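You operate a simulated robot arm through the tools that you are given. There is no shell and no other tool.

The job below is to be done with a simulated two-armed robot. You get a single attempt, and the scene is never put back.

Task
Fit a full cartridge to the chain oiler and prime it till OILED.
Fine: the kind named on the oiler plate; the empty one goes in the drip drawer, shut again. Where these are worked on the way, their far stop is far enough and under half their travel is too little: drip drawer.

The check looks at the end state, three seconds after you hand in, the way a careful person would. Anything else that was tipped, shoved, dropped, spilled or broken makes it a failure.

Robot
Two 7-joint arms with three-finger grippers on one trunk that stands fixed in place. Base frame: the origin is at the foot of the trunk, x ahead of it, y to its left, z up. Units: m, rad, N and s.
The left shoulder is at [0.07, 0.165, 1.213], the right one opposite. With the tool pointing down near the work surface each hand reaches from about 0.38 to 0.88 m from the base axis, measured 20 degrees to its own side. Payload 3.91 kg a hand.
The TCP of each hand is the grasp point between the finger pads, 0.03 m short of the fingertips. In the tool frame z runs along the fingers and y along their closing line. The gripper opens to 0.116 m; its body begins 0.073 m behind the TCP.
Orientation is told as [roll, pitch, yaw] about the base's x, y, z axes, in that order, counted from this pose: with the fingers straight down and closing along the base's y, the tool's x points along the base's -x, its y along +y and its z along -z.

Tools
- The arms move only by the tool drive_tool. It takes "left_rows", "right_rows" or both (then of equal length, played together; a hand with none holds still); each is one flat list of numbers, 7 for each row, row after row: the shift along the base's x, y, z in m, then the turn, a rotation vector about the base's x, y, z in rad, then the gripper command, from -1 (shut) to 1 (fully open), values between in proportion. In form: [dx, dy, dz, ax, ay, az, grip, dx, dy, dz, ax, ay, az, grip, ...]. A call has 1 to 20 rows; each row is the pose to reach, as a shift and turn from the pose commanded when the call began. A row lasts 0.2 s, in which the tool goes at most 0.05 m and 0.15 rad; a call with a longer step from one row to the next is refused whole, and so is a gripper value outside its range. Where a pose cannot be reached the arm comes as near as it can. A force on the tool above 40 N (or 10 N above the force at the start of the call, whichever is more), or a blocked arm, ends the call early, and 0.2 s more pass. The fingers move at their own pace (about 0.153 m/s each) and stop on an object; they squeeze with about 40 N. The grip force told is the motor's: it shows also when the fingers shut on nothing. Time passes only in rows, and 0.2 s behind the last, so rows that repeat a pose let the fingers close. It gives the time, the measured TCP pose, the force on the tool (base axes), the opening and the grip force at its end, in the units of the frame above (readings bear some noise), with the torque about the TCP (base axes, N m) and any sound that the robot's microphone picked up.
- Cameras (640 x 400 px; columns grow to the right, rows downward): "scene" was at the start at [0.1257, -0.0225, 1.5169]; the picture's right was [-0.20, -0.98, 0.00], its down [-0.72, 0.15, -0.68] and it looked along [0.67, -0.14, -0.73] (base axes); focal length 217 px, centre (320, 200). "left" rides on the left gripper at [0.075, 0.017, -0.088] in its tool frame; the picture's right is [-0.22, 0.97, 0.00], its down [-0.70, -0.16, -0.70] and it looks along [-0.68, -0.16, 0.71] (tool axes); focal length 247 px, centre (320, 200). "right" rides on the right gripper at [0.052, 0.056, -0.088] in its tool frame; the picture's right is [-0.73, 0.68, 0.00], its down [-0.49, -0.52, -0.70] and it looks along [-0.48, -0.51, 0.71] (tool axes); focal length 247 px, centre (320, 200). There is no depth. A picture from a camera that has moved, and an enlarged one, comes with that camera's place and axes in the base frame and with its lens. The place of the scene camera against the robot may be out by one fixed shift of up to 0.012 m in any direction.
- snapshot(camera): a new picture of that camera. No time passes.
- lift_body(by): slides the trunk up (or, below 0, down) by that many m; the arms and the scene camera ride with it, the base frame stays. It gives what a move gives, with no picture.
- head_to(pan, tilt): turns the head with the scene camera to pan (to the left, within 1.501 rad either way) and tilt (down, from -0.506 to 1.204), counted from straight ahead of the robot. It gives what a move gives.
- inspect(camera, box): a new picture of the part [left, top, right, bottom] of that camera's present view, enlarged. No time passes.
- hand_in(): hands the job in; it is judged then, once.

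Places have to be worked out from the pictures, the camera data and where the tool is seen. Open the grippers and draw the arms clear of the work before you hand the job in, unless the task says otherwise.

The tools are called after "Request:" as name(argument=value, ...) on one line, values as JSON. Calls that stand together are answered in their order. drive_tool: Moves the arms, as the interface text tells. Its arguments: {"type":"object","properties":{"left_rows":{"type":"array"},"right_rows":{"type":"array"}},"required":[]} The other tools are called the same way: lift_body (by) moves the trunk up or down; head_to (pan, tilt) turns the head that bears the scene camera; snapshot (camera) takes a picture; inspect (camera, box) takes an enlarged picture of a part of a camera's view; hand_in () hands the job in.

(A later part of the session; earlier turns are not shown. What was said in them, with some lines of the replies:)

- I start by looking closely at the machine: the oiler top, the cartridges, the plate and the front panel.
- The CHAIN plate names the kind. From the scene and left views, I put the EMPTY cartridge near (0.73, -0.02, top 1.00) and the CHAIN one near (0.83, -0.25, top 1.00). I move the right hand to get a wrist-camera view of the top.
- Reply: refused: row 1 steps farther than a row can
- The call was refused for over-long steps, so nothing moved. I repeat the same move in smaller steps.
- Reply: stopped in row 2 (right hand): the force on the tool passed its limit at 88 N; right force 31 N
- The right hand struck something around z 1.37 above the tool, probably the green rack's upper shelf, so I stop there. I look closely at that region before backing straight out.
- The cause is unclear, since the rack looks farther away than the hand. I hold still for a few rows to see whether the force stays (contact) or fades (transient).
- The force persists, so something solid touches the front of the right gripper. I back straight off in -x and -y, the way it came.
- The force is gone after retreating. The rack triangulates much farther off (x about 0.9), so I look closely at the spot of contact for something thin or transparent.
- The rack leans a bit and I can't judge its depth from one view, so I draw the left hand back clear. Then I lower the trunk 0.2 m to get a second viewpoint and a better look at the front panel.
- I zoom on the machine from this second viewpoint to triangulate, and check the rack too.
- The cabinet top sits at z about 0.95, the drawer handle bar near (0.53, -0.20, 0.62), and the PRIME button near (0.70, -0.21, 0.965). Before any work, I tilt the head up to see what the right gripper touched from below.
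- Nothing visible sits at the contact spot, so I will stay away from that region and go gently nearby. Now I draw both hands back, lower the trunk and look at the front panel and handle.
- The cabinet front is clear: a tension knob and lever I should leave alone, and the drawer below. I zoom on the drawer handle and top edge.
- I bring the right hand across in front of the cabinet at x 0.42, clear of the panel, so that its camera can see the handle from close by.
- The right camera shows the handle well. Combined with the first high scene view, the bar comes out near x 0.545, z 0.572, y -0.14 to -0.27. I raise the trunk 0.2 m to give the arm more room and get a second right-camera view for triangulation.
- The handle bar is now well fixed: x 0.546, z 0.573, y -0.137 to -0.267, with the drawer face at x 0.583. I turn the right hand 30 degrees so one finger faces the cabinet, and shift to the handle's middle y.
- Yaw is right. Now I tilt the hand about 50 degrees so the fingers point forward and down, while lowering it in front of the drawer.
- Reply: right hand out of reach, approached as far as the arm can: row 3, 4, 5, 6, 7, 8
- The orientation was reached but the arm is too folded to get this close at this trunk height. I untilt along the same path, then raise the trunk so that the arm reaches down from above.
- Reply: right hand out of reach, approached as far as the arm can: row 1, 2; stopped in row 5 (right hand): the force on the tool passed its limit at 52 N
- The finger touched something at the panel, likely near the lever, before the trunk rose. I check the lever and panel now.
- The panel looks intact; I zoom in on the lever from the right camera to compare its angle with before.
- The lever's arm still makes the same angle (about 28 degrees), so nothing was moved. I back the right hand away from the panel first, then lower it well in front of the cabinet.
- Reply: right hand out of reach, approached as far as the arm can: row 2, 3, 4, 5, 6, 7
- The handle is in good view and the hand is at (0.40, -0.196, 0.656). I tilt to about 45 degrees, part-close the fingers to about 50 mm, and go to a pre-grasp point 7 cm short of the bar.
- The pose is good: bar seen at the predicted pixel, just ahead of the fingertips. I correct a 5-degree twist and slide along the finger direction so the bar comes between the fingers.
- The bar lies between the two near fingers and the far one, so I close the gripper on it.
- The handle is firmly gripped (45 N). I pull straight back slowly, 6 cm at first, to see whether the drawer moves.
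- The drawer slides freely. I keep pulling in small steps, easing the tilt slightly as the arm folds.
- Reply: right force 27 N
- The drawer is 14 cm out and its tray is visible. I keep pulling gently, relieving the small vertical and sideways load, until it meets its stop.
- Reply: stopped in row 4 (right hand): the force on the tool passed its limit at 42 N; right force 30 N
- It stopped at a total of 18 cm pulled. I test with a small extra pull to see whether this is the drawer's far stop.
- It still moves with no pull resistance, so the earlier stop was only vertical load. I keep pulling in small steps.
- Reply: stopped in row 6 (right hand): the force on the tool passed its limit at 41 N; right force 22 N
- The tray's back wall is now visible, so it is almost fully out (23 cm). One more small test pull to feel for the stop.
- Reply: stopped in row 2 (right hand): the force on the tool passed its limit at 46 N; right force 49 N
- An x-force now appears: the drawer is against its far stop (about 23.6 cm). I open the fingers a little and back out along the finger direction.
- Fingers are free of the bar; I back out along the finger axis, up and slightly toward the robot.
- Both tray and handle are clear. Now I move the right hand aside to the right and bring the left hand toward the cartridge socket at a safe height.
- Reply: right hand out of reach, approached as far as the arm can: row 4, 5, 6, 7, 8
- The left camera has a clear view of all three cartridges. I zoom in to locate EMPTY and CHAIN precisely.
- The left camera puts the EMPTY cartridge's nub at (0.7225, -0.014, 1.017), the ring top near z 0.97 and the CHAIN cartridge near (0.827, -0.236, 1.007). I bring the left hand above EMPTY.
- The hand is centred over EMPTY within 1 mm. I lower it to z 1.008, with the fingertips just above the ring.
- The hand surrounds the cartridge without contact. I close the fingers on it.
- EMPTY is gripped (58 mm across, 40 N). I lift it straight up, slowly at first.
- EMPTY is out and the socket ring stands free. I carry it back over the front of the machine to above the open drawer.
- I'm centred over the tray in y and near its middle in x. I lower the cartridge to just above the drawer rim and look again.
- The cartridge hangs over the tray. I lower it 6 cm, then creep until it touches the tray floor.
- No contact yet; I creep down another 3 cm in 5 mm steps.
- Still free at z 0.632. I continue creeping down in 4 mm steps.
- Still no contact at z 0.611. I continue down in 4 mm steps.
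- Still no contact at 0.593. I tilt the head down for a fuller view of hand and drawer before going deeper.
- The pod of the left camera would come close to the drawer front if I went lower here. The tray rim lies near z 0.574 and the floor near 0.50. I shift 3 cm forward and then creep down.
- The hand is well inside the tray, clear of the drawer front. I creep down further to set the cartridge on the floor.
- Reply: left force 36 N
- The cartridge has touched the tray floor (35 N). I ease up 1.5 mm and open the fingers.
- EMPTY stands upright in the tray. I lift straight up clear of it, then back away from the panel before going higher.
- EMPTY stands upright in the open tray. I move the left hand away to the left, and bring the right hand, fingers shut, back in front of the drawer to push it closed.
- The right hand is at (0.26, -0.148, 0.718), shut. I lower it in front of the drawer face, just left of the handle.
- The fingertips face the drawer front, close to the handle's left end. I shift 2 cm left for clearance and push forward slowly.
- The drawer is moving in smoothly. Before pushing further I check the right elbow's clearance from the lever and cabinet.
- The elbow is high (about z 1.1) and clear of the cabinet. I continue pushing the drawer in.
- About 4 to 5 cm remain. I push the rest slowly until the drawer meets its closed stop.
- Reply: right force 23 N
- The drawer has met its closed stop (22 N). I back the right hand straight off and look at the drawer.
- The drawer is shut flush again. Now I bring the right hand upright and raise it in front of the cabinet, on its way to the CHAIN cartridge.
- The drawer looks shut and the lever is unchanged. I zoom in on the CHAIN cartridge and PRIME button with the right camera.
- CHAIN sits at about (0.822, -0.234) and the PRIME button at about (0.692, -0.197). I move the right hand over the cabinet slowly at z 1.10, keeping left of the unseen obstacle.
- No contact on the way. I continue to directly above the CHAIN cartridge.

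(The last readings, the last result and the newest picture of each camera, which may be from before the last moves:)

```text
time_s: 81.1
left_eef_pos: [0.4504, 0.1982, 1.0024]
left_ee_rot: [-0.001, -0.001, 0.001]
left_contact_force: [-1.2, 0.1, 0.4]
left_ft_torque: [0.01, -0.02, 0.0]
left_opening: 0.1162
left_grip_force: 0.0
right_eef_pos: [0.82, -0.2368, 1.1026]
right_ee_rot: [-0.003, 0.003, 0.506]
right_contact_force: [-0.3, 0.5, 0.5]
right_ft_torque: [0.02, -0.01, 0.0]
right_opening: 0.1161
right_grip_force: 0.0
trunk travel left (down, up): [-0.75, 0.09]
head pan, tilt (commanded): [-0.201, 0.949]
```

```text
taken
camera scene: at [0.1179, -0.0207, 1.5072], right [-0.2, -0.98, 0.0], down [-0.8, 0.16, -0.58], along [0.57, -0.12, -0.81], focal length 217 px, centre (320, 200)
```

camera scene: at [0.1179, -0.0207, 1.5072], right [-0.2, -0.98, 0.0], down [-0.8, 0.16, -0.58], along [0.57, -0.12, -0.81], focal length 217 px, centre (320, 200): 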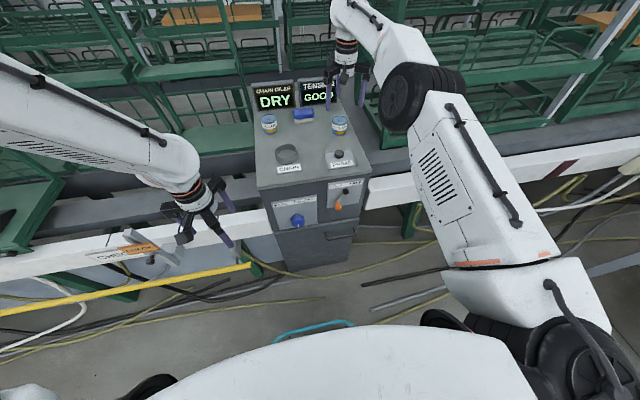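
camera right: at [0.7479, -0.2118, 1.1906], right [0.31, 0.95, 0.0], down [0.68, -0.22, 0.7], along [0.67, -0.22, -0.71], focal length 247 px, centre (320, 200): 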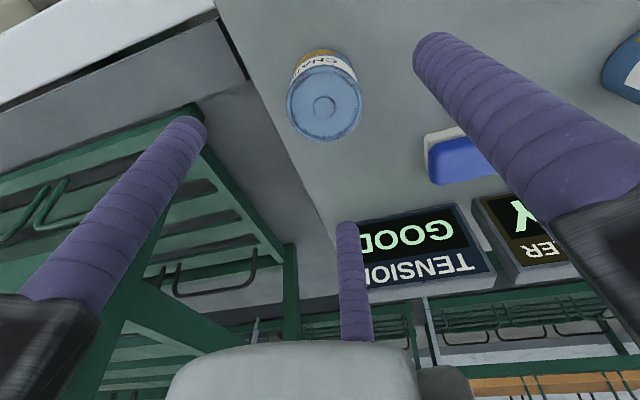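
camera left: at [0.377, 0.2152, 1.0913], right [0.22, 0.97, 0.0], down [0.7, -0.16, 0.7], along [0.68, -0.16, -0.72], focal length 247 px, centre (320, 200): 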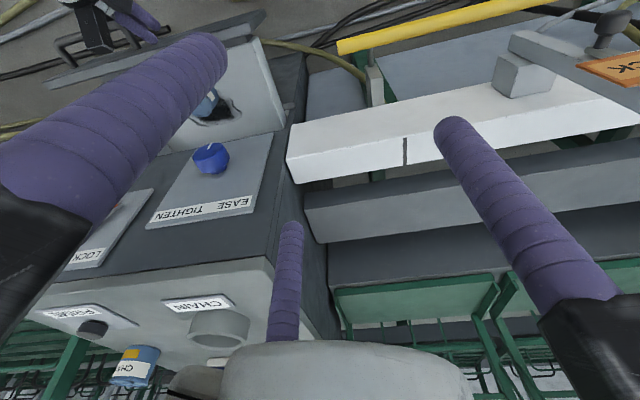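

CHAIN is fixed at (0.827, -0.234), nub top 1.004. I centre on it and lower to z 0.994.

Request:
drive_tool(right_rows=[0.007, 0.003, -0.01, 0, 0, 0, 1, 0.007, 0.003, -0.03, 0, 0, 0, 1, 0.007, 0.003, -0.05, 0, 0, 0, 1, 0.007, 0.003, -0.07, 0, 0, 0, 1, 0.007, 0.003, -0.09, 0, 0, 0, 1, 0.007, 0.003, -0.1085, 0, 0, 0, 1, 0.007, 0.003, -0.1085, 0, 0, 0, 1])

Request:
snapshot(camera="right")

```text
time_s: 82.7
left_eef_pos: [0.4518, 0.1976, 1.0012]
left_ee_rot: [-0.001, 0.003, 0.001]
left_contact_force: [-0.2, -0.1, -0.7]
left_ft_torque: [-0.03, -0.01, 0.01]
left_opening: 0.1161
left_grip_force: 0.1
right_eef_pos: [0.8288, -0.2326, 0.993]
right_ee_rot: [-0.003, 0.002, 0.506]
right_contact_force: [-0.3, -0.5, 0.0]
right_ft_torque: [0.02, 0.0, -0.03]
right_opening: 0.1162
right_grip_force: 0.0
right hand out of reach, approached as far as the arm can: row 1
trunk travel left (down, up): [-0.75, 0.09]
head pan, tilt (commanded): [-0.201, 0.949]
```

```text
taken
camera right: at [0.7555, -0.2074, 1.08], right [0.31, 0.95, 0.0], down [0.68, -0.22, 0.7], along [0.67, -0.22, -0.71], focal length 247 px, centre (320, 200)
```

right: 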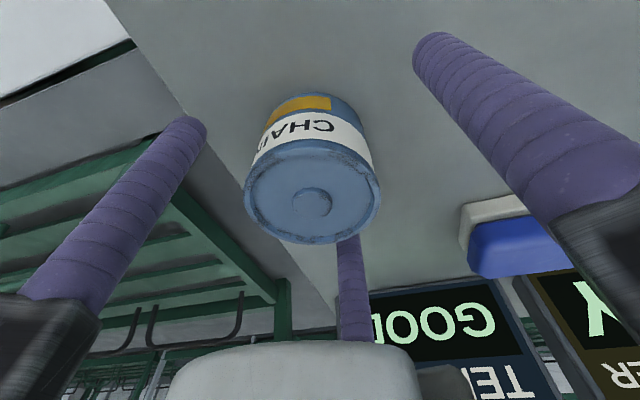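

The hand is centred within 2 mm. I close on the CHAIN cartridge.

Request:
drive_tool(right_rows=[-0.001, -0.001, 0, 0, 0, 0, 0.4, -0.001, -0.001, 0, 0, 0, 0, 0.1, -0.001, -0.001, 0, 0, 0, 0, -0.2, -0.001, -0.001, 0, 0, 0, 0, -1, -0.001, -0.001, 0, 0, 0, 0, -1, -0.001, -0.001, 0, 0, 0, 0, -1])

Request:
snapshot(camera="right")

```text
time_s: 84.1
left_eef_pos: [0.4528, 0.1975, 1.0006]
left_ee_rot: [0.001, 0.003, 0.0]
left_contact_force: [0.2, 0.2, 0.6]
left_ft_torque: [0.02, 0.03, 0.0]
left_opening: 0.1159
left_grip_force: 0.1
right_eef_pos: [0.8257, -0.2339, 0.9916]
right_ee_rot: [-0.002, 0.001, 0.507]
right_contact_force: [0.3, 0.1, 0.2]
right_ft_torque: [0.0, -0.07, -0.01]
right_opening: 0.0584
right_grip_force: 39.4
trunk travel left (down, up): [-0.75, 0.09]
head pan, tilt (commanded): [-0.201, 0.949]
```

```text
taken
camera right: at [0.7546, -0.2084, 1.0801], right [0.31, 0.95, 0.0], down [0.68, -0.22, 0.7], along [0.67, -0.22, -0.71], focal length 247 px, centre (320, 200)
```

right: 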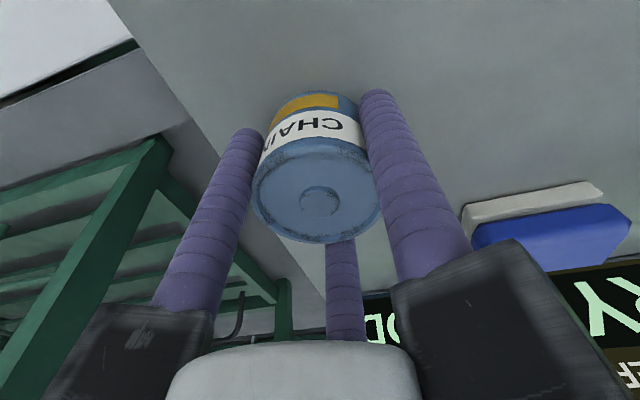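

CHAIN is gripped (58 mm, 39 N). I lift it straight up.

Request:
drive_tool(right_rows=[0, 0, 0.008, 0, 0, 0, -1, 0, 0, 0.02, 0, 0, 0, -1, 0, 0, 0.04, 0, 0, 0, -1, 0, 0, 0.06, 0, 0, 0, -1, 0, 0, 0.08, 0, 0, 0, -1, 0, 0, 0.1, 0, 0, 0, -1, 0, 0, 0.1, 0, 0, 0, -1])

Request:
snapshot(camera="right")

```text
time_s: 85.7
left_eef_pos: [0.4521, 0.1976, 1.0021]
left_ee_rot: [0.0, 0.002, 0.001]
left_contact_force: [-0.3, -0.5, -0.2]
left_ft_torque: [-0.02, -0.01, -0.03]
left_opening: 0.1162
left_grip_force: 0.1
right_eef_pos: [0.8262, -0.236, 1.0904]
right_ee_rot: [-0.003, 0.002, 0.507]
right_contact_force: [-0.4, -0.6, -1.5]
right_ft_torque: [0.02, 0.0, 0.01]
right_opening: 0.0583
right_grip_force: 39.6
trunk travel left (down, up): [-0.75, 0.09]
head pan, tilt (commanded): [-0.201, 0.949]
```

```text
taken
camera right: at [0.7538, -0.2111, 1.1791], right [0.31, 0.95, 0.0], down [0.68, -0.22, 0.7], along [0.67, -0.22, -0.71], focal length 247 px, centre (320, 200)
```

right: 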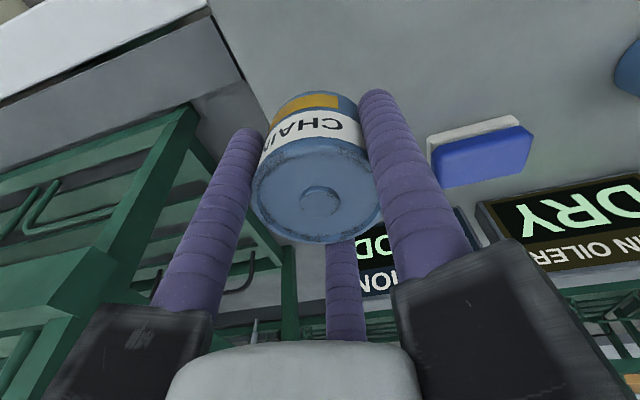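

CHAIN is lifted cleanly. I move toward the socket and pause part way to check the ring's position with the right camera.

Request:
drive_tool(right_rows=[-0.02, 0.012, 0.003, 0, 0, 0, -1, -0.045, 0.028, 0.005, 0, 0, 0, -1, -0.07, 0.045, 0.005, 0, 0, 0, -1, -0.095, 0.065, 0.005, 0, 0, 0, -1, -0.12, 0.085, 0.005, 0, 0, 0, -1, -0.126, 0.096, 0.005, 0, 0, 0, -1, -0.126, 0.096, 0.005, 0, 0, 0, -1])

Request:
snapshot(camera="right")

Request:
inspect(camera="right", box=[420, 0, 600, 130])

```text
time_s: 87.3
left_eef_pos: [0.4518, 0.1974, 1.0016]
left_ee_rot: [0.001, 0.0, 0.0]
left_contact_force: [-0.8, 0.6, 0.5]
left_ft_torque: [0.06, 0.0, 0.02]
left_opening: 0.1158
left_grip_force: 0.1
right_eef_pos: [0.7012, -0.1375, 1.0956]
right_ee_rot: [-0.004, 0.001, 0.505]
right_contact_force: [0.5, -0.2, -1.7]
right_ft_torque: [0.01, 0.02, -0.01]
right_opening: 0.0582
right_grip_force: 40.1
trunk travel left (down, up): [-0.75, 0.09]
head pan, tilt (commanded): [-0.201, 0.949]
```

```text
taken
camera right: at [0.6284, -0.1115, 1.1838], right [0.31, 0.95, 0.0], down [0.68, -0.22, 0.7], along [0.67, -0.22, -0.71], focal length 247 px, centre (320, 200)
```

right: 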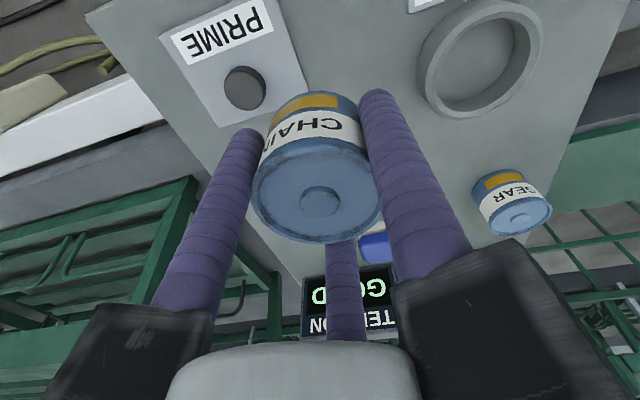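

```text
3.08 times, centred on (510, 65) of right
camera zoom: at [0.6284, -0.1115, 1.1838], right [0.31, 0.95, 0.0], down [0.68, -0.22, 0.7], along [0.67, -0.22, -0.71], focal length 760 px, centre (-265, 615)
```

zoom: 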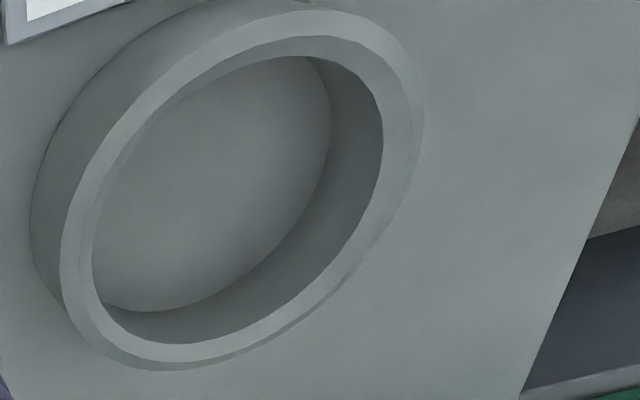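

The ring is seen empty, inner radius about 34 mm, centred near (0.723, -0.013). I move CHAIN above it and start lowering.

Request:
drive_tool(right_rows=[0.004, 0.025, 0, 0, 0, 0, -1, 0.008, 0.05, 0, 0, 0, 0, -1, 0.012, 0.075, 0, 0, 0, 0, -1, 0.017, 0.1, 0, 0, 0, 0, -1, 0.022, 0.124, 0, 0, 0, 0, -1, 0.022, 0.124, 0, 0, 0, 0, -1, 0.022, 0.124, -0.015, 0, 0, 0, -1, 0.022, 0.124, -0.03, 0, 0, 0, -1, 0.022, 0.124, -0.03, 0, 0, 0, -1])

Request:
snapshot(camera="right")

Request:
inspect(camera="scene", box=[230, 90, 380, 210])

Request:
inspect(camera="left", box=[100, 180, 360, 400])

```text
time_s: 89.3
left_eef_pos: [0.452, 0.1972, 1.0028]
left_ee_rot: [0.0, 0.002, 0.0]
left_contact_force: [0.3, 0.6, 0.1]
left_ft_torque: [0.01, -0.04, -0.01]
left_opening: 0.116
left_grip_force: 0.0
right_eef_pos: [0.7228, -0.0148, 1.069]
right_ee_rot: [-0.003, 0.001, 0.503]
right_contact_force: [-0.6, 0.1, -0.7]
right_ft_torque: [0.02, 0.02, 0.0]
right_opening: 0.0585
right_grip_force: 40.0
trunk travel left (down, up): [-0.75, 0.09]
head pan, tilt (commanded): [-0.201, 0.949]
```

```text
taken
camera right: at [0.6509, 0.0113, 1.1566], right [0.31, 0.95, 0.0], down [0.68, -0.22, 0.7], along [0.67, -0.22, -0.71], focal length 247 px, centre (320, 200)
```

right: 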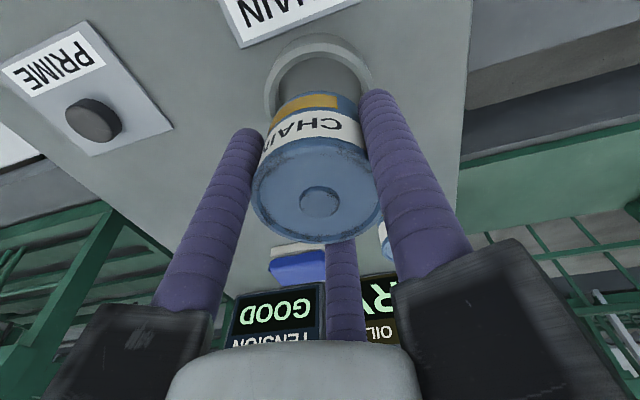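

```text
3.33 times, centred on (305, 150) of scene
camera zoom: at [0.1188, -0.0208, 1.5071], right [-0.2, -0.98, 0.0], down [-0.8, 0.16, -0.58], along [0.57, -0.12, -0.81], focal length 724 px, centre (370, 367)
```

zoom: 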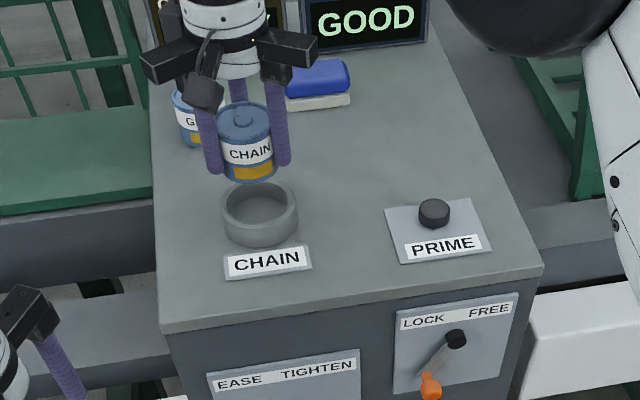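

```text
1.82 times, centred on (230, 290) of left
camera zoom: at [0.3768, 0.2149, 1.0915], right [0.22, 0.97, 0.0], down [0.7, -0.16, 0.7], along [0.68, -0.16, -0.72], focal length 449 px, centre (484, 36)
```

zoom: 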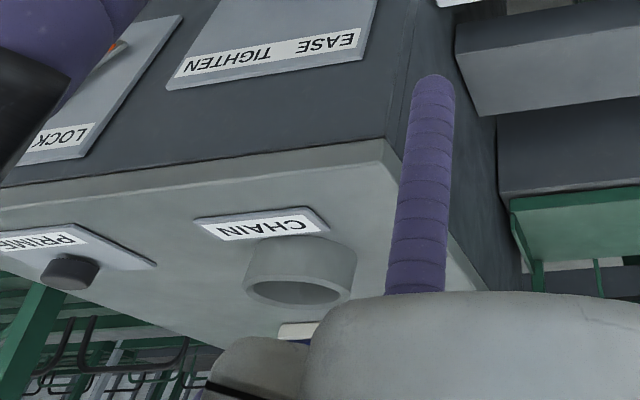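

CHAIN hangs centred over the ring. I lower it in small steps.

Request:
drive_tool(right_rows=[0, 0.001, -0.01, 0, 0, 0, -1, 0, 0.001, -0.02, 0, 0, 0, -1, 0, 0.001, -0.03, 0, 0, 0, -1, 0, 0.001, -0.038, 0, 0, 0, -1, 0, 0.001, -0.046, 0, 0, 0, -1, 0, 0.001, -0.052, 0, 0, 0, -1])

Request:
inspect(camera="scene", box=[230, 90, 380, 210])

```text
time_s: 90.7
left_eef_pos: [0.4516, 0.1971, 1.0015]
left_ee_rot: [-0.001, 0.003, 0.0]
left_contact_force: [-0.1, -0.5, -0.1]
left_ft_torque: [-0.04, 0.03, 0.01]
left_opening: 0.1159
left_grip_force: 0.0
right_eef_pos: [0.7248, -0.0118, 1.0157]
right_ee_rot: [-0.001, 0.0, 0.507]
right_contact_force: [-0.1, -0.3, -1.3]
right_ft_torque: [0.03, -0.01, -0.05]
right_opening: 0.0586
right_grip_force: 39.8
trunk travel left (down, up): [-0.75, 0.09]
head pan, tilt (commanded): [-0.201, 0.949]
```

```text
3.33 times, centred on (305, 150) of scene
camera zoom: at [0.1196, -0.0206, 1.5071], right [-0.2, -0.98, 0.0], down [-0.8, 0.16, -0.58], along [0.57, -0.12, -0.81], focal length 724 px, centre (370, 367)
```

zoom: 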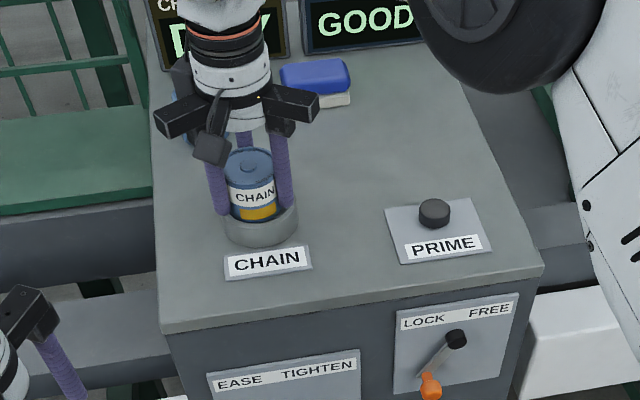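

The cartridge is entering the ring with no contact force. I lower the last centimetre gently.

Request:
drive_tool(right_rows=[-0.001, -0.001, -0.003, 0, 0, 0, -1, -0.001, -0.001, -0.006, 0, 0, 0, -1, -0.001, -0.001, -0.009, 0, 0, 0, -1])

```text
time_s: 91.5
left_eef_pos: [0.4522, 0.1981, 1.0021]
left_ee_rot: [-0.001, 0.0, -0.001]
left_contact_force: [0.3, 0.2, 0.8]
left_ft_torque: [-0.01, 0.02, 0.0]
left_opening: 0.1159
left_grip_force: 0.1
right_eef_pos: [0.7225, -0.0137, 1.0088]
right_ee_rot: [-0.002, -0.002, 0.506]
right_contact_force: [0.9, -0.2, 8.3]
right_ft_torque: [0.35, 0.18, -0.14]
right_opening: 0.0586
right_grip_force: 40.1
trunk travel left (down, up): [-0.75, 0.09]
head pan, tilt (commanded): [-0.201, 0.949]
```

Light contact (8 N) at z 1.009: the fingertips rest on the ring with the cartridge all but seated. I open the fingers to let it settle.

Request:
drive_tool(right_rows=[0, 0, 0.0005, 0, 0, 0, -0.3, 0, 0, 0.0005, 0, 0, 0, 0.2, 0, 0, 0.0005, 0, 0, 0, 0.6, 0, 0, 0.0005, 0, 0, 0, 0.9, 0, 0, 0.0005, 0, 0, 0, 0.9])

Request:
snapshot(camera="right")

Request:
inspect(camera="scene", box=[230, 70, 380, 200])

```text
time_s: 92.7
left_eef_pos: [0.4516, 0.1993, 1.0024]
left_ee_rot: [0.0, -0.001, 0.0]
left_contact_force: [0.6, 0.6, -0.5]
left_ft_torque: [-0.01, -0.02, 0.03]
left_opening: 0.116
left_grip_force: 0.1
right_eef_pos: [0.7212, -0.0136, 1.0084]
right_ee_rot: [-0.004, 0.002, 0.507]
right_contact_force: [-0.7, -0.6, 0.4]
right_ft_torque: [0.0, -0.04, 0.03]
right_opening: 0.1103
right_grip_force: 0.1
trunk travel left (down, up): [-0.75, 0.09]
head pan, tilt (commanded): [-0.201, 0.949]
```

```text
taken
camera right: at [0.6492, 0.0124, 1.095], right [0.31, 0.95, 0.0], down [0.68, -0.22, 0.7], along [0.67, -0.22, -0.71], focal length 247 px, centre (320, 200)
```

right: 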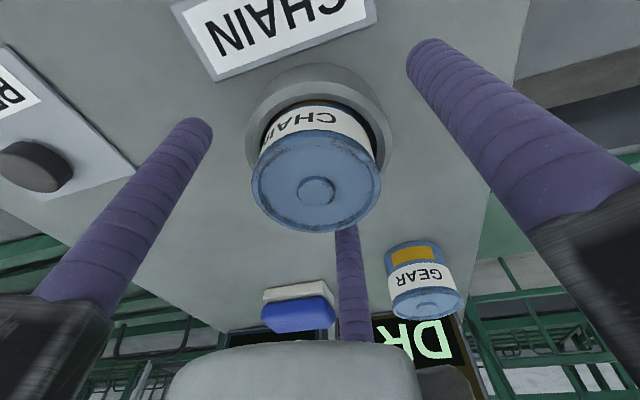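

```text
3.08 times, centred on (305, 135) of scene
camera zoom: at [0.1182, -0.0204, 1.5072], right [-0.2, -0.98, 0.0], down [-0.8, 0.16, -0.58], along [0.57, -0.12, -0.81], focal length 669 px, centre (366, 400)
```

zoom: 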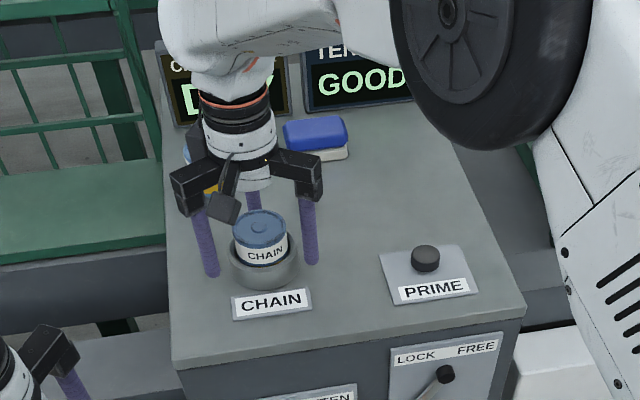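

CHAIN stands in the ring. I raise the hand, close the fingers and press lightly on its top to make sure it is fully seated.

Request:
drive_tool(right_rows=[0, 0, 0.015, 0, 0, 0, 0.9, 0, 0, 0.04, 0, 0, 0, 0.9, 0.001, 0, 0.07, 0, 0, 0, 0.9, 0.001, 0, 0.085, 0, 0, 0, 0.4, 0.001, 0, 0.085, 0, 0, 0, -0.3, 0.001, 0, 0.085, 0, 0, 0, -1, 0.001, 0, 0.085, 0, 0, 0, -1, 0.001, 0, 0.07, 0, 0, 0, -1, 0.001, 0, 0.058, 0, 0, 0, -1])

Request:
snapshot(camera="right")

```text
time_s: 94.7
left_eef_pos: [0.4519, 0.1979, 1.0021]
left_ee_rot: [0.001, 0.001, -0.001]
left_contact_force: [-0.5, 0.5, 0.4]
left_ft_torque: [0.02, 0.02, 0.0]
left_opening: 0.1159
left_grip_force: 0.0
right_eef_pos: [0.7228, -0.0135, 1.0662]
right_ee_rot: [-0.002, 0.001, 0.507]
right_contact_force: [-0.2, 0.0, -0.4]
right_ft_torque: [-0.01, 0.0, -0.03]
right_opening: 0.0092
right_grip_force: 39.4
trunk travel left (down, up): [-0.75, 0.09]
head pan, tilt (commanded): [-0.201, 0.949]
```

```text
taken
camera right: at [0.6503, 0.0119, 1.1526], right [0.31, 0.95, 0.0], down [0.68, -0.22, 0.7], along [0.66, -0.22, -0.71], focal length 247 px, centre (320, 200)
```

right: 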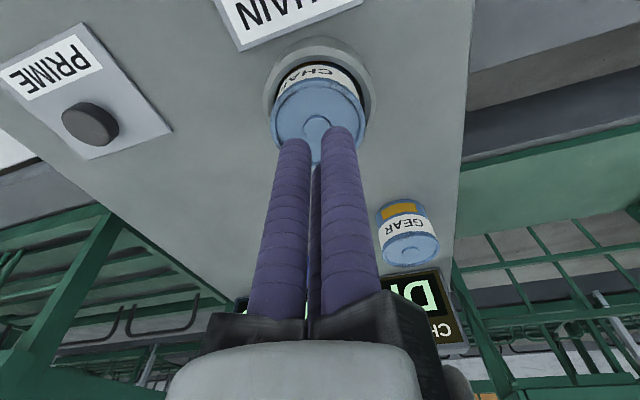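

The shut fingers are just above the nub. I press down gently in 4 mm steps.

Request:
drive_tool(right_rows=[0, 0, -0.005, 0, 0, 0, -1, 0, 0, -0.01, 0, 0, 0, -1, 0, 0, -0.014, 0, 0, 0, -1, 0, 0, -0.018, 0, 0, 0, -1])

```text
time_s: 95.7
left_eef_pos: [0.4513, 0.1977, 1.0019]
left_ee_rot: [0.001, 0.003, 0.0]
left_contact_force: [0.1, 0.6, -0.6]
left_ft_torque: [-0.01, -0.06, 0.0]
left_opening: 0.116
left_grip_force: 0.2
right_eef_pos: [0.7241, -0.0142, 1.0459]
right_ee_rot: [-0.002, 0.002, 0.505]
right_contact_force: [-0.1, 0.4, 0.2]
right_ft_torque: [-0.02, -0.01, -0.01]
right_opening: 0.0088
right_grip_force: 39.5
trunk travel left (down, up): [-0.75, 0.09]
head pan, tilt (commanded): [-0.201, 0.949]
```

No contact yet at 1.046; a little further down.

Request:
drive_tool(right_rows=[0, 0, -0.003, 0, 0, 0, -1, 0, 0, -0.006, 0, 0, 0, -1, 0, 0, -0.008, 0, 0, 0, -1])

```text
time_s: 96.5
left_eef_pos: [0.4516, 0.1973, 1.0016]
left_ee_rot: [0.0, 0.001, -0.001]
left_contact_force: [-0.1, -0.1, 0.0]
left_ft_torque: [-0.02, -0.01, -0.05]
left_opening: 0.1158
left_grip_force: 0.1
right_eef_pos: [0.724, -0.0131, 1.0419]
right_ee_rot: [-0.005, -0.002, 0.506]
right_contact_force: [1.4, -1.4, 14.3]
right_ft_torque: [-0.04, -0.04, 0.03]
right_opening: 0.0092
right_grip_force: 39.8
trunk travel left (down, up): [-0.75, 0.09]
head pan, tilt (commanded): [-0.201, 0.949]
```

The fingers meet the cartridge top at about z 1.012 with 14 N and nothing gives, so it is seated. I lift off and move above the PRIME button.

Request:
drive_tool(right_rows=[0, 0, 0.02, 0, 0, 0, -1, 0, 0, 0.045, 0, 0, 0, -1, -0.006, -0.03, 0.05, 0, 0, 0, -1, -0.012, -0.06, 0.05, 0, 0, 0, -1, -0.018, -0.09, 0.05, 0, 0, 0, -1, -0.024, -0.12, 0.05, 0, 0, 0, -1, -0.03, -0.15, 0.05, 0, 0, 0, -1, -0.036, -0.184, 0.05, 0, 0, 0, -1, -0.036, -0.184, 0.03, 0, 0, 0, -1, -0.036, -0.184, 0.01, 0, 0, 0, -1])

Request:
snapshot(camera="right")

Request:
inspect(camera="scene", box=[230, 70, 390, 210])

```text
time_s: 98.7
left_eef_pos: [0.4532, 0.199, 1.0021]
left_ee_rot: [0.001, 0.001, 0.001]
left_contact_force: [-0.7, -0.6, -0.1]
left_ft_torque: [-0.01, -0.02, 0.01]
left_opening: 0.116
left_grip_force: 0.0
right_eef_pos: [0.6888, -0.1975, 1.0488]
right_ee_rot: [-0.003, 0.001, 0.508]
right_contact_force: [1.3, -0.2, -0.9]
right_ft_torque: [-0.02, -0.01, 0.0]
right_opening: 0.0091
right_grip_force: 40.0
trunk travel left (down, up): [-0.75, 0.09]
head pan, tilt (commanded): [-0.201, 0.949]
```

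```text
taken
camera right: at [0.6153, -0.1729, 1.1355], right [0.31, 0.95, 0.0], down [0.68, -0.22, 0.7], along [0.67, -0.22, -0.71], focal length 247 px, centre (320, 200)
```

right: 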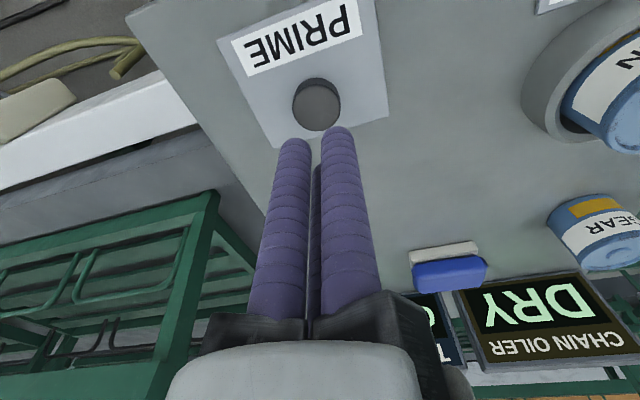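

```text
2.86 times, centred on (310, 140) of scene
camera zoom: at [0.1198, -0.0207, 1.5071], right [-0.2, -0.98, 0.0], down [-0.8, 0.16, -0.58], along [0.57, -0.12, -0.81], focal length 621 px, centre (349, 371)
```

zoom: 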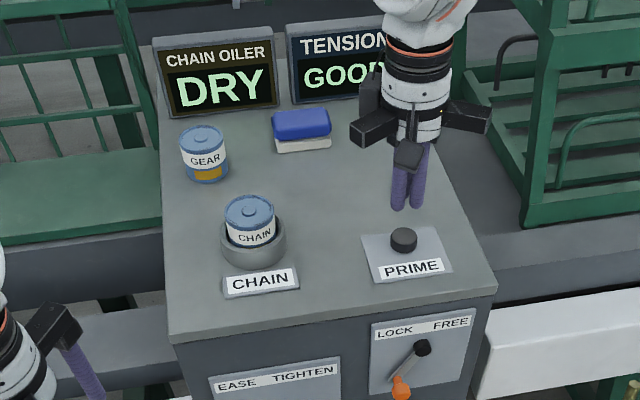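

I'm centred over the PRIME button. I come down and press it in small steps.

Request:
drive_tool(right_rows=[0, 0, -0.02, 0, 0, 0, -1, 0, 0, -0.04, 0, 0, 0, -1, 0, 0, -0.05, 0, 0, 0, -1, 0, 0, -0.055, 0, 0, 0, -1, 0, 0, -0.06, 0, 0, 0, -1])

Request:
inspect(camera="scene", box=[230, 70, 390, 210])

```text
time_s: 99.9
left_eef_pos: [0.4497, 0.1979, 1.0024]
left_ee_rot: [0.0, -0.002, 0.001]
left_contact_force: [1.4, 0.3, -0.2]
left_ft_torque: [0.01, 0.04, 0.02]
left_opening: 0.1159
left_grip_force: 0.0
right_eef_pos: [0.6872, -0.1983, 0.9931]
right_ee_rot: [-0.007, -0.004, 0.506]
right_contact_force: [-0.5, -5.0, 25.8]
right_ft_torque: [-0.27, 0.12, 0.0]
right_opening: 0.0087
right_grip_force: 45.0
trunk travel left (down, up): [-0.75, 0.09]
head pan, tilt (commanded): [-0.201, 0.949]
heard: click
```

```text
2.86 times, centred on (310, 140) of scene
camera zoom: at [0.1158, -0.0205, 1.5079], right [-0.2, -0.98, 0.0], down [-0.8, 0.16, -0.58], along [0.57, -0.12, -0.81], focal length 621 px, centre (349, 371)
```

zoom: 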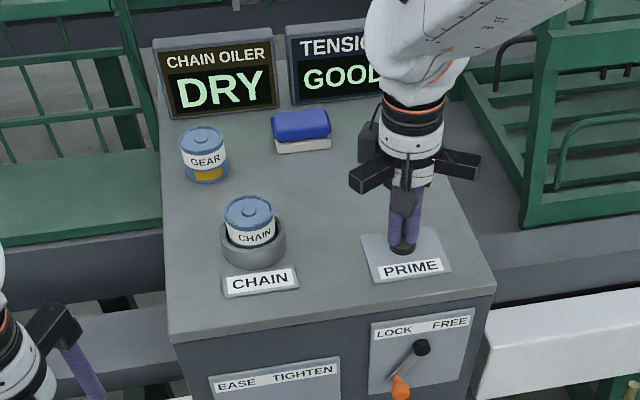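

A click was heard and the button is pressed (26 N), but the display still reads DRY. I release and look.

Request:
drive_tool(right_rows=[0, 0, 0.006, 0, 0, 0, -1, 0, 0, 0.014, 0, 0, 0, -1, 0, 0, 0.014, 0, 0, 0, -1])

Request:
inspect(camera="scene", box=[230, 70, 390, 210])

```text
time_s: 100.7
left_eef_pos: [0.4516, 0.1982, 1.0015]
left_ee_rot: [0.001, 0.001, 0.002]
left_contact_force: [0.6, 0.9, -0.4]
left_ft_torque: [-0.03, -0.02, 0.0]
left_opening: 0.1162
left_grip_force: 0.0
right_eef_pos: [0.688, -0.1974, 1.0015]
right_ee_rot: [-0.002, 0.003, 0.508]
right_contact_force: [-0.8, 0.2, 0.7]
right_ft_torque: [-0.01, 0.01, 0.04]
right_opening: 0.0089
right_grip_force: 44.9
trunk travel left (down, up): [-0.75, 0.09]
head pan, tilt (commanded): [-0.201, 0.949]
```

```text
2.86 times, centred on (310, 140) of scene
camera zoom: at [0.119, -0.0205, 1.507], right [-0.2, -0.98, 0.0], down [-0.8, 0.16, -0.58], along [0.57, -0.12, -0.81], focal length 621 px, centre (349, 371)
```

zoom: 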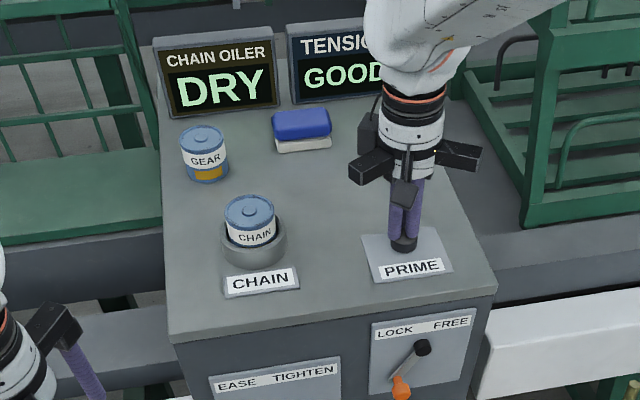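

Still DRY, so it probably needs several strokes. I press again, hold briefly, release, and check.

Request:
drive_tool(right_rows=[0, 0, -0.006, 0, 0, 0, -1, 0, 0, -0.013, 0, 0, 0, -1, 0, 0, -0.013, 0, 0, 0, -1, 0, 0, -0.004, 0, 0, 0, -1, 0, 0, 0.004, 0, 0, 0, -1, 0, 0, 0.004, 0, 0, 0, -1])

Request:
inspect(camera="scene", box=[230, 70, 390, 210])

```text
time_s: 102.1
left_eef_pos: [0.4529, 0.1974, 1.0009]
left_ee_rot: [0.001, 0.001, -0.001]
left_contact_force: [-0.2, 0.2, -0.9]
left_ft_torque: [-0.01, 0.01, 0.03]
left_opening: 0.116
left_grip_force: 0.0
right_eef_pos: [0.688, -0.1978, 1.0064]
right_ee_rot: [-0.002, 0.002, 0.505]
right_contact_force: [0.8, 0.0, 0.5]
right_ft_torque: [-0.01, -0.02, 0.01]
right_opening: 0.0091
right_grip_force: 45.1
trunk travel left (down, up): [-0.75, 0.09]
head pan, tilt (commanded): [-0.201, 0.949]
heard: click
```

```text
2.86 times, centred on (310, 140) of scene
camera zoom: at [0.1194, -0.0206, 1.507], right [-0.2, -0.98, 0.0], down [-0.8, 0.16, -0.58], along [0.57, -0.12, -0.81], focal length 621 px, centre (349, 371)
```

zoom: 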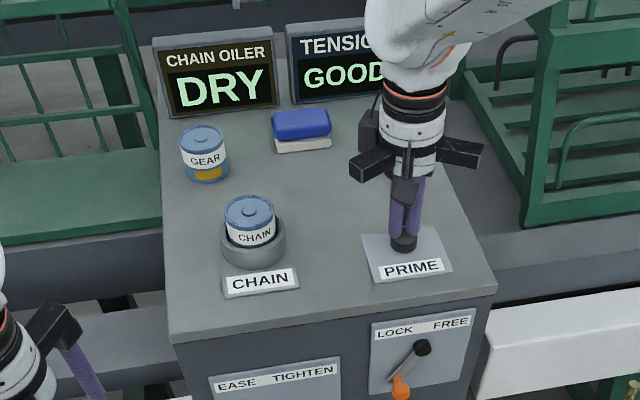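

A second click, still DRY. I give one more stroke and check.

Request:
drive_tool(right_rows=[0, 0, -0.009, 0, 0, 0, -1, 0, 0, -0.018, 0, 0, 0, -1, 0, 0, -0.018, 0, 0, 0, -1, 0, 0, -0.008, 0, 0, 0, -1, 0, 0, 0, 0, 0, 0, -1, 0, 0, 0, 0, 0, 0, -1])

Request:
inspect(camera="scene", box=[230, 70, 390, 210])

```text
time_s: 103.5
left_eef_pos: [0.4523, 0.1975, 1.0014]
left_ee_rot: [0.0, 0.002, -0.001]
left_contact_force: [0.0, 0.2, 0.5]
left_ft_torque: [-0.02, -0.02, 0.03]
left_opening: 0.116
left_grip_force: 0.0
right_eef_pos: [0.6881, -0.1987, 1.0055]
right_ee_rot: [-0.002, 0.004, 0.505]
right_contact_force: [0.6, 0.8, 0.1]
right_ft_torque: [0.01, 0.01, -0.02]
right_opening: 0.0091
right_grip_force: 45.0
trunk travel left (down, up): [-0.75, 0.09]
head pan, tilt (commanded): [-0.201, 0.949]
heard: click
```

```text
2.86 times, centred on (310, 140) of scene
camera zoom: at [0.1195, -0.0206, 1.507], right [-0.2, -0.98, 0.0], down [-0.8, 0.16, -0.58], along [0.57, -0.12, -0.81], focal length 621 px, centre (349, 371)
```

zoom: 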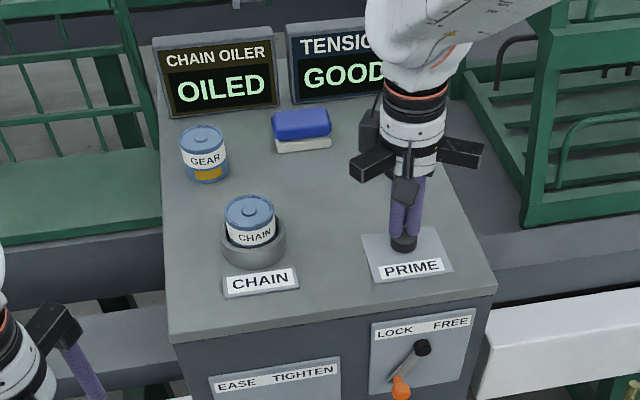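

The display reads OILED after the third stroke. I lift off straight up and draw the right arm back over the cabinet the way it came.

Request:
drive_tool(right_rows=[0, 0, 0.02, 0, 0, 0, -1, 0, 0, 0.05, 0, 0, 0, -1, 0, 0, 0.085, 0, 0, 0, -1, -0.025, 0, 0.09, 0, 0, 0, -1, -0.055, 0, 0.09, 0, 0, 0, -1, -0.085, 0, 0.09, 0, 0, 0, -1, -0.115, 0, 0.09, 0, 0, 0, -1, -0.145, -0.01, 0.09, 0, 0, 0, -1, -0.175, -0.025, 0.09, 0, 0, 0, -1, -0.2, -0.045, 0.09, 0, 0, 0, -0.5, -0.22, -0.07, 0.09, 0, 0, 0, 0, -0.235, -0.09, 0.09, 0, 0, 0, 0.5, -0.235, -0.09, 0.09, 0, 0, 0, 1, -0.235, -0.09, 0.09, 0, 0, 0, 1])

Request:
snapshot(camera="scene")

Request:
inspect(camera="scene", box=[230, 60, 390, 190])

Request:
inspect(camera="scene", box=[240, 170, 390, 290])

```text
time_s: 106.5
left_eef_pos: [0.4516, 0.1991, 1.0014]
left_ee_rot: [0.0, 0.002, 0.0]
left_contact_force: [-0.3, 0.1, -0.1]
left_ft_torque: [-0.04, -0.02, 0.02]
left_opening: 0.1157
left_grip_force: 0.0
right_eef_pos: [0.4513, -0.2879, 1.0955]
right_ee_rot: [-0.004, 0.003, 0.505]
right_contact_force: [-0.1, 0.4, 1.3]
right_ft_torque: [-0.03, 0.01, -0.02]
right_opening: 0.1157
right_grip_force: 0.0
trunk travel left (down, up): [-0.75, 0.09]
head pan, tilt (commanded): [-0.201, 0.949]
```

```text
taken
camera scene: at [0.1189, -0.0207, 1.5071], right [-0.2, -0.98, 0.0], down [-0.8, 0.16, -0.58], along [0.57, -0.12, -0.81], focal length 217 px, centre (320, 200)
```

scene: 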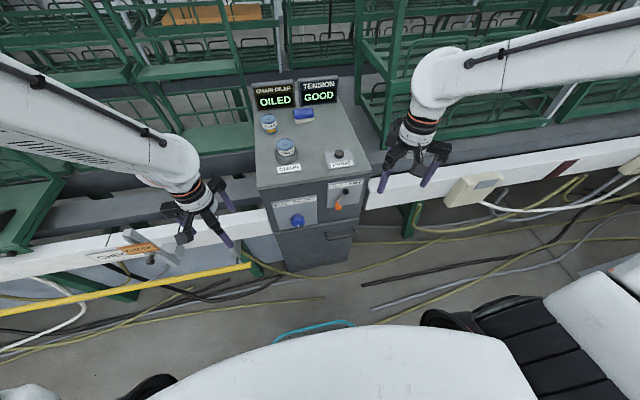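

```text
3.08 times, centred on (310, 125) of scene
camera zoom: at [0.1189, -0.0207, 1.5071], right [-0.2, -0.98, 0.0], down [-0.8, 0.16, -0.58], along [0.57, -0.12, -0.81], focal length 669 px, centre (351, 431)
```

zoom: 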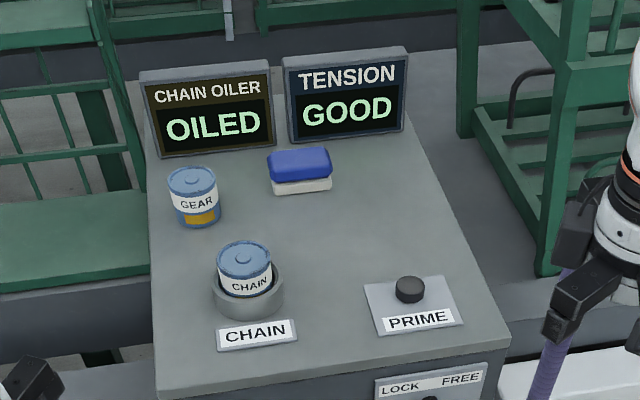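

```text
3.33 times, centred on (315, 230) of scene
camera zoom: at [0.1189, -0.0207, 1.5071], right [-0.2, -0.98, 0.0], down [-0.8, 0.16, -0.58], along [0.57, -0.12, -0.81], focal length 724 px, centre (337, 100)
```

zoom: 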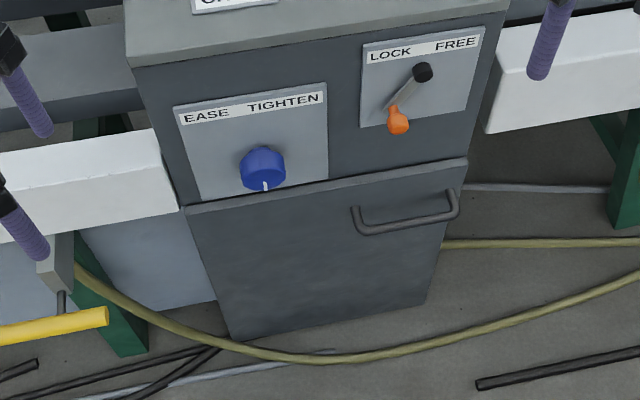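

Everything looks in order. I return the head to its initial aim and compare the drawer and top with the first pictures.

Request:
head_to(pan=-0.206, tilt=0.822)

Request:
inspect(camera="scene", box=[240, 180, 400, 310])

Request:
inspect(camera="scene", box=[240, 100, 380, 210])

Request:
inspect(camera="right", box=[300, 0, 480, 130])

```text
time_s: 107.2
left_eef_pos: [0.4524, 0.1979, 1.0015]
left_ee_rot: [0.001, 0.003, -0.002]
left_contact_force: [0.6, -0.1, 0.1]
left_ft_torque: [-0.05, -0.01, 0.03]
left_opening: 0.1159
left_grip_force: 0.0
right_eef_pos: [0.4525, -0.2862, 1.0959]
right_ee_rot: [-0.005, 0.003, 0.506]
right_contact_force: [0.6, -0.2, 0.5]
right_ft_torque: [-0.01, 0.02, -0.02]
right_opening: 0.1159
right_grip_force: 0.1
trunk travel left (down, up): [-0.75, 0.09]
head pan, tilt (commanded): [-0.206, 0.822]
```

```text
3.08 times, centred on (320, 245) of scene
camera zoom: at [0.1255, -0.0216, 1.5168], right [-0.2, -0.98, 0.0], down [-0.72, 0.15, -0.68], along [0.67, -0.14, -0.73], focal length 669 px, centre (320, 62)
```

zoom: 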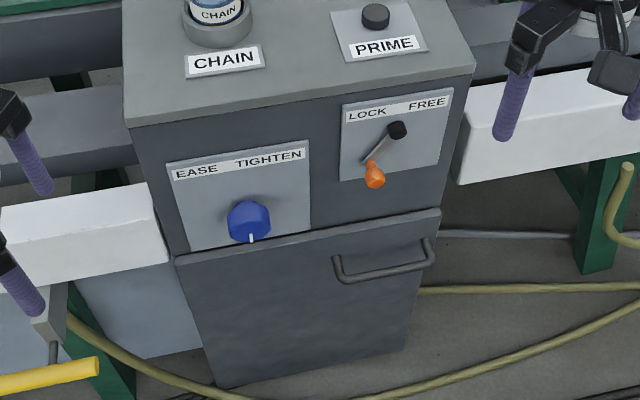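

```text
3.64 times, centred on (310, 155) of scene
camera zoom: at [0.1255, -0.0216, 1.5168], right [-0.2, -0.98, 0.0], down [-0.72, 0.15, -0.68], along [0.67, -0.14, -0.73], focal length 790 px, centre (356, 364)
```

zoom: 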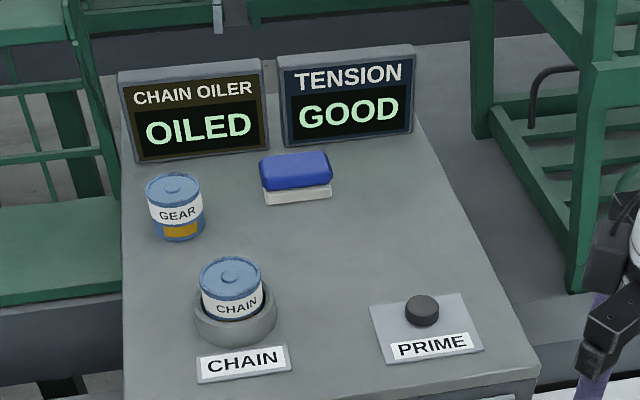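

```text
3.08 times, centred on (390, 65) of right
camera zoom: at [0.3795, -0.2613, 1.184], right [0.31, 0.95, 0.0], down [0.68, -0.22, 0.7], along [0.67, -0.22, -0.71], focal length 760 px, centre (105, 615)
```

zoom: 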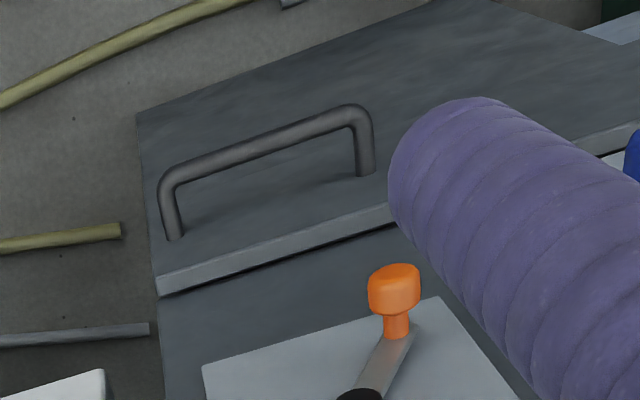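

Drawer, knob, lever, GEAR cartridge and sponge match the first pictures exactly, CHAIN sits where EMPTY was, and the display reads OILED. I draw both open hands a little farther clear.

Request:
drive_tool(left_rows=[0, 0, 0.02, 0, 0, 0, 1, -0.01, 0, 0.045, 0, 0, 0, 1, -0.02, 0.01, 0.07, 0, 0, 0, 1, -0.03, 0.02, 0.095, 0, 0, 0, 1, -0.03, 0.02, 0.1, 0, 0, 0, 1], right_rows=[-0.005, -0.02, 0, 0, 0, 0, 1, -0.01, -0.04, 0, 0, 0, 0, 1, -0.015, -0.065, 0, 0, 0, 0, 1, -0.02, -0.09, 0, 0, 0, 0, 1, -0.02, -0.09, 0, 0, 0, 0, 1])

Request:
snapshot(camera="scene")

```text
time_s: 108.4
left_eef_pos: [0.4213, 0.2198, 1.1006]
left_ee_rot: [-0.004, 0.001, -0.002]
left_contact_force: [-0.4, 0.6, 0.4]
left_ft_torque: [-0.04, 0.01, 0.01]
left_opening: 0.1159
left_grip_force: 0.0
right_eef_pos: [0.432, -0.3745, 1.0975]
right_ee_rot: [-0.005, 0.004, 0.507]
right_contact_force: [0.5, 1.2, 0.7]
right_ft_torque: [-0.07, -0.04, -0.01]
right_opening: 0.1156
right_grip_force: 0.1
trunk travel left (down, up): [-0.75, 0.09]
head pan, tilt (commanded): [-0.206, 0.822]
```

```text
taken
camera scene: at [0.1255, -0.0177, 1.5169], right [-0.2, -0.98, 0.0], down [-0.72, 0.15, -0.68], along [0.67, -0.14, -0.73], focal length 217 px, centre (320, 200)
```

scene: 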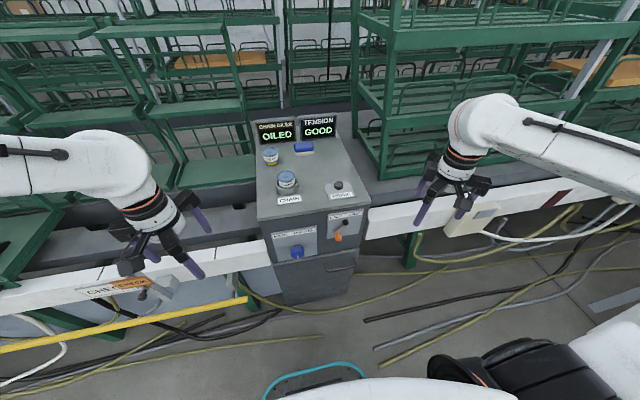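

The oiler reads OILED, CHAIN is in the socket, EMPTY is in the shut drawer, and both hands are open and clear. I hand the job in.

Request:
hand_in()

```text
The job is handed in.
```

The full CHAIN cartridge is fitted, and the chain oiler reads OILED after three strokes of the PRIME button.

- **Empty cartridge:** I pulled the drip drawer out to its far stop, stood the empty cartridge in the tray and pushed the drawer shut until it met its stop. I could not see inside after closing, but I closed it slowly.
- **New cartridge:** CHAIN, the kind named on the oiler plate, sits where the empty one was. I pressed on it lightly to make sure it was seated.
- **Unplanned contacts:** The right gripper hit something unseen in front of the green rack at the start (88 N peak). Later a finger touched the cabinet panel near the LOCK/FREE lever (52 N peak). Neither seems to have moved anything: in the pictures afterwards the rack, lever and panel are where they were.
- **Everything else:** The tension knob, GEAR cartridge and sponge match the first pictures, and TENSION still reads GOOD. Both grippers are open and clear of the work.
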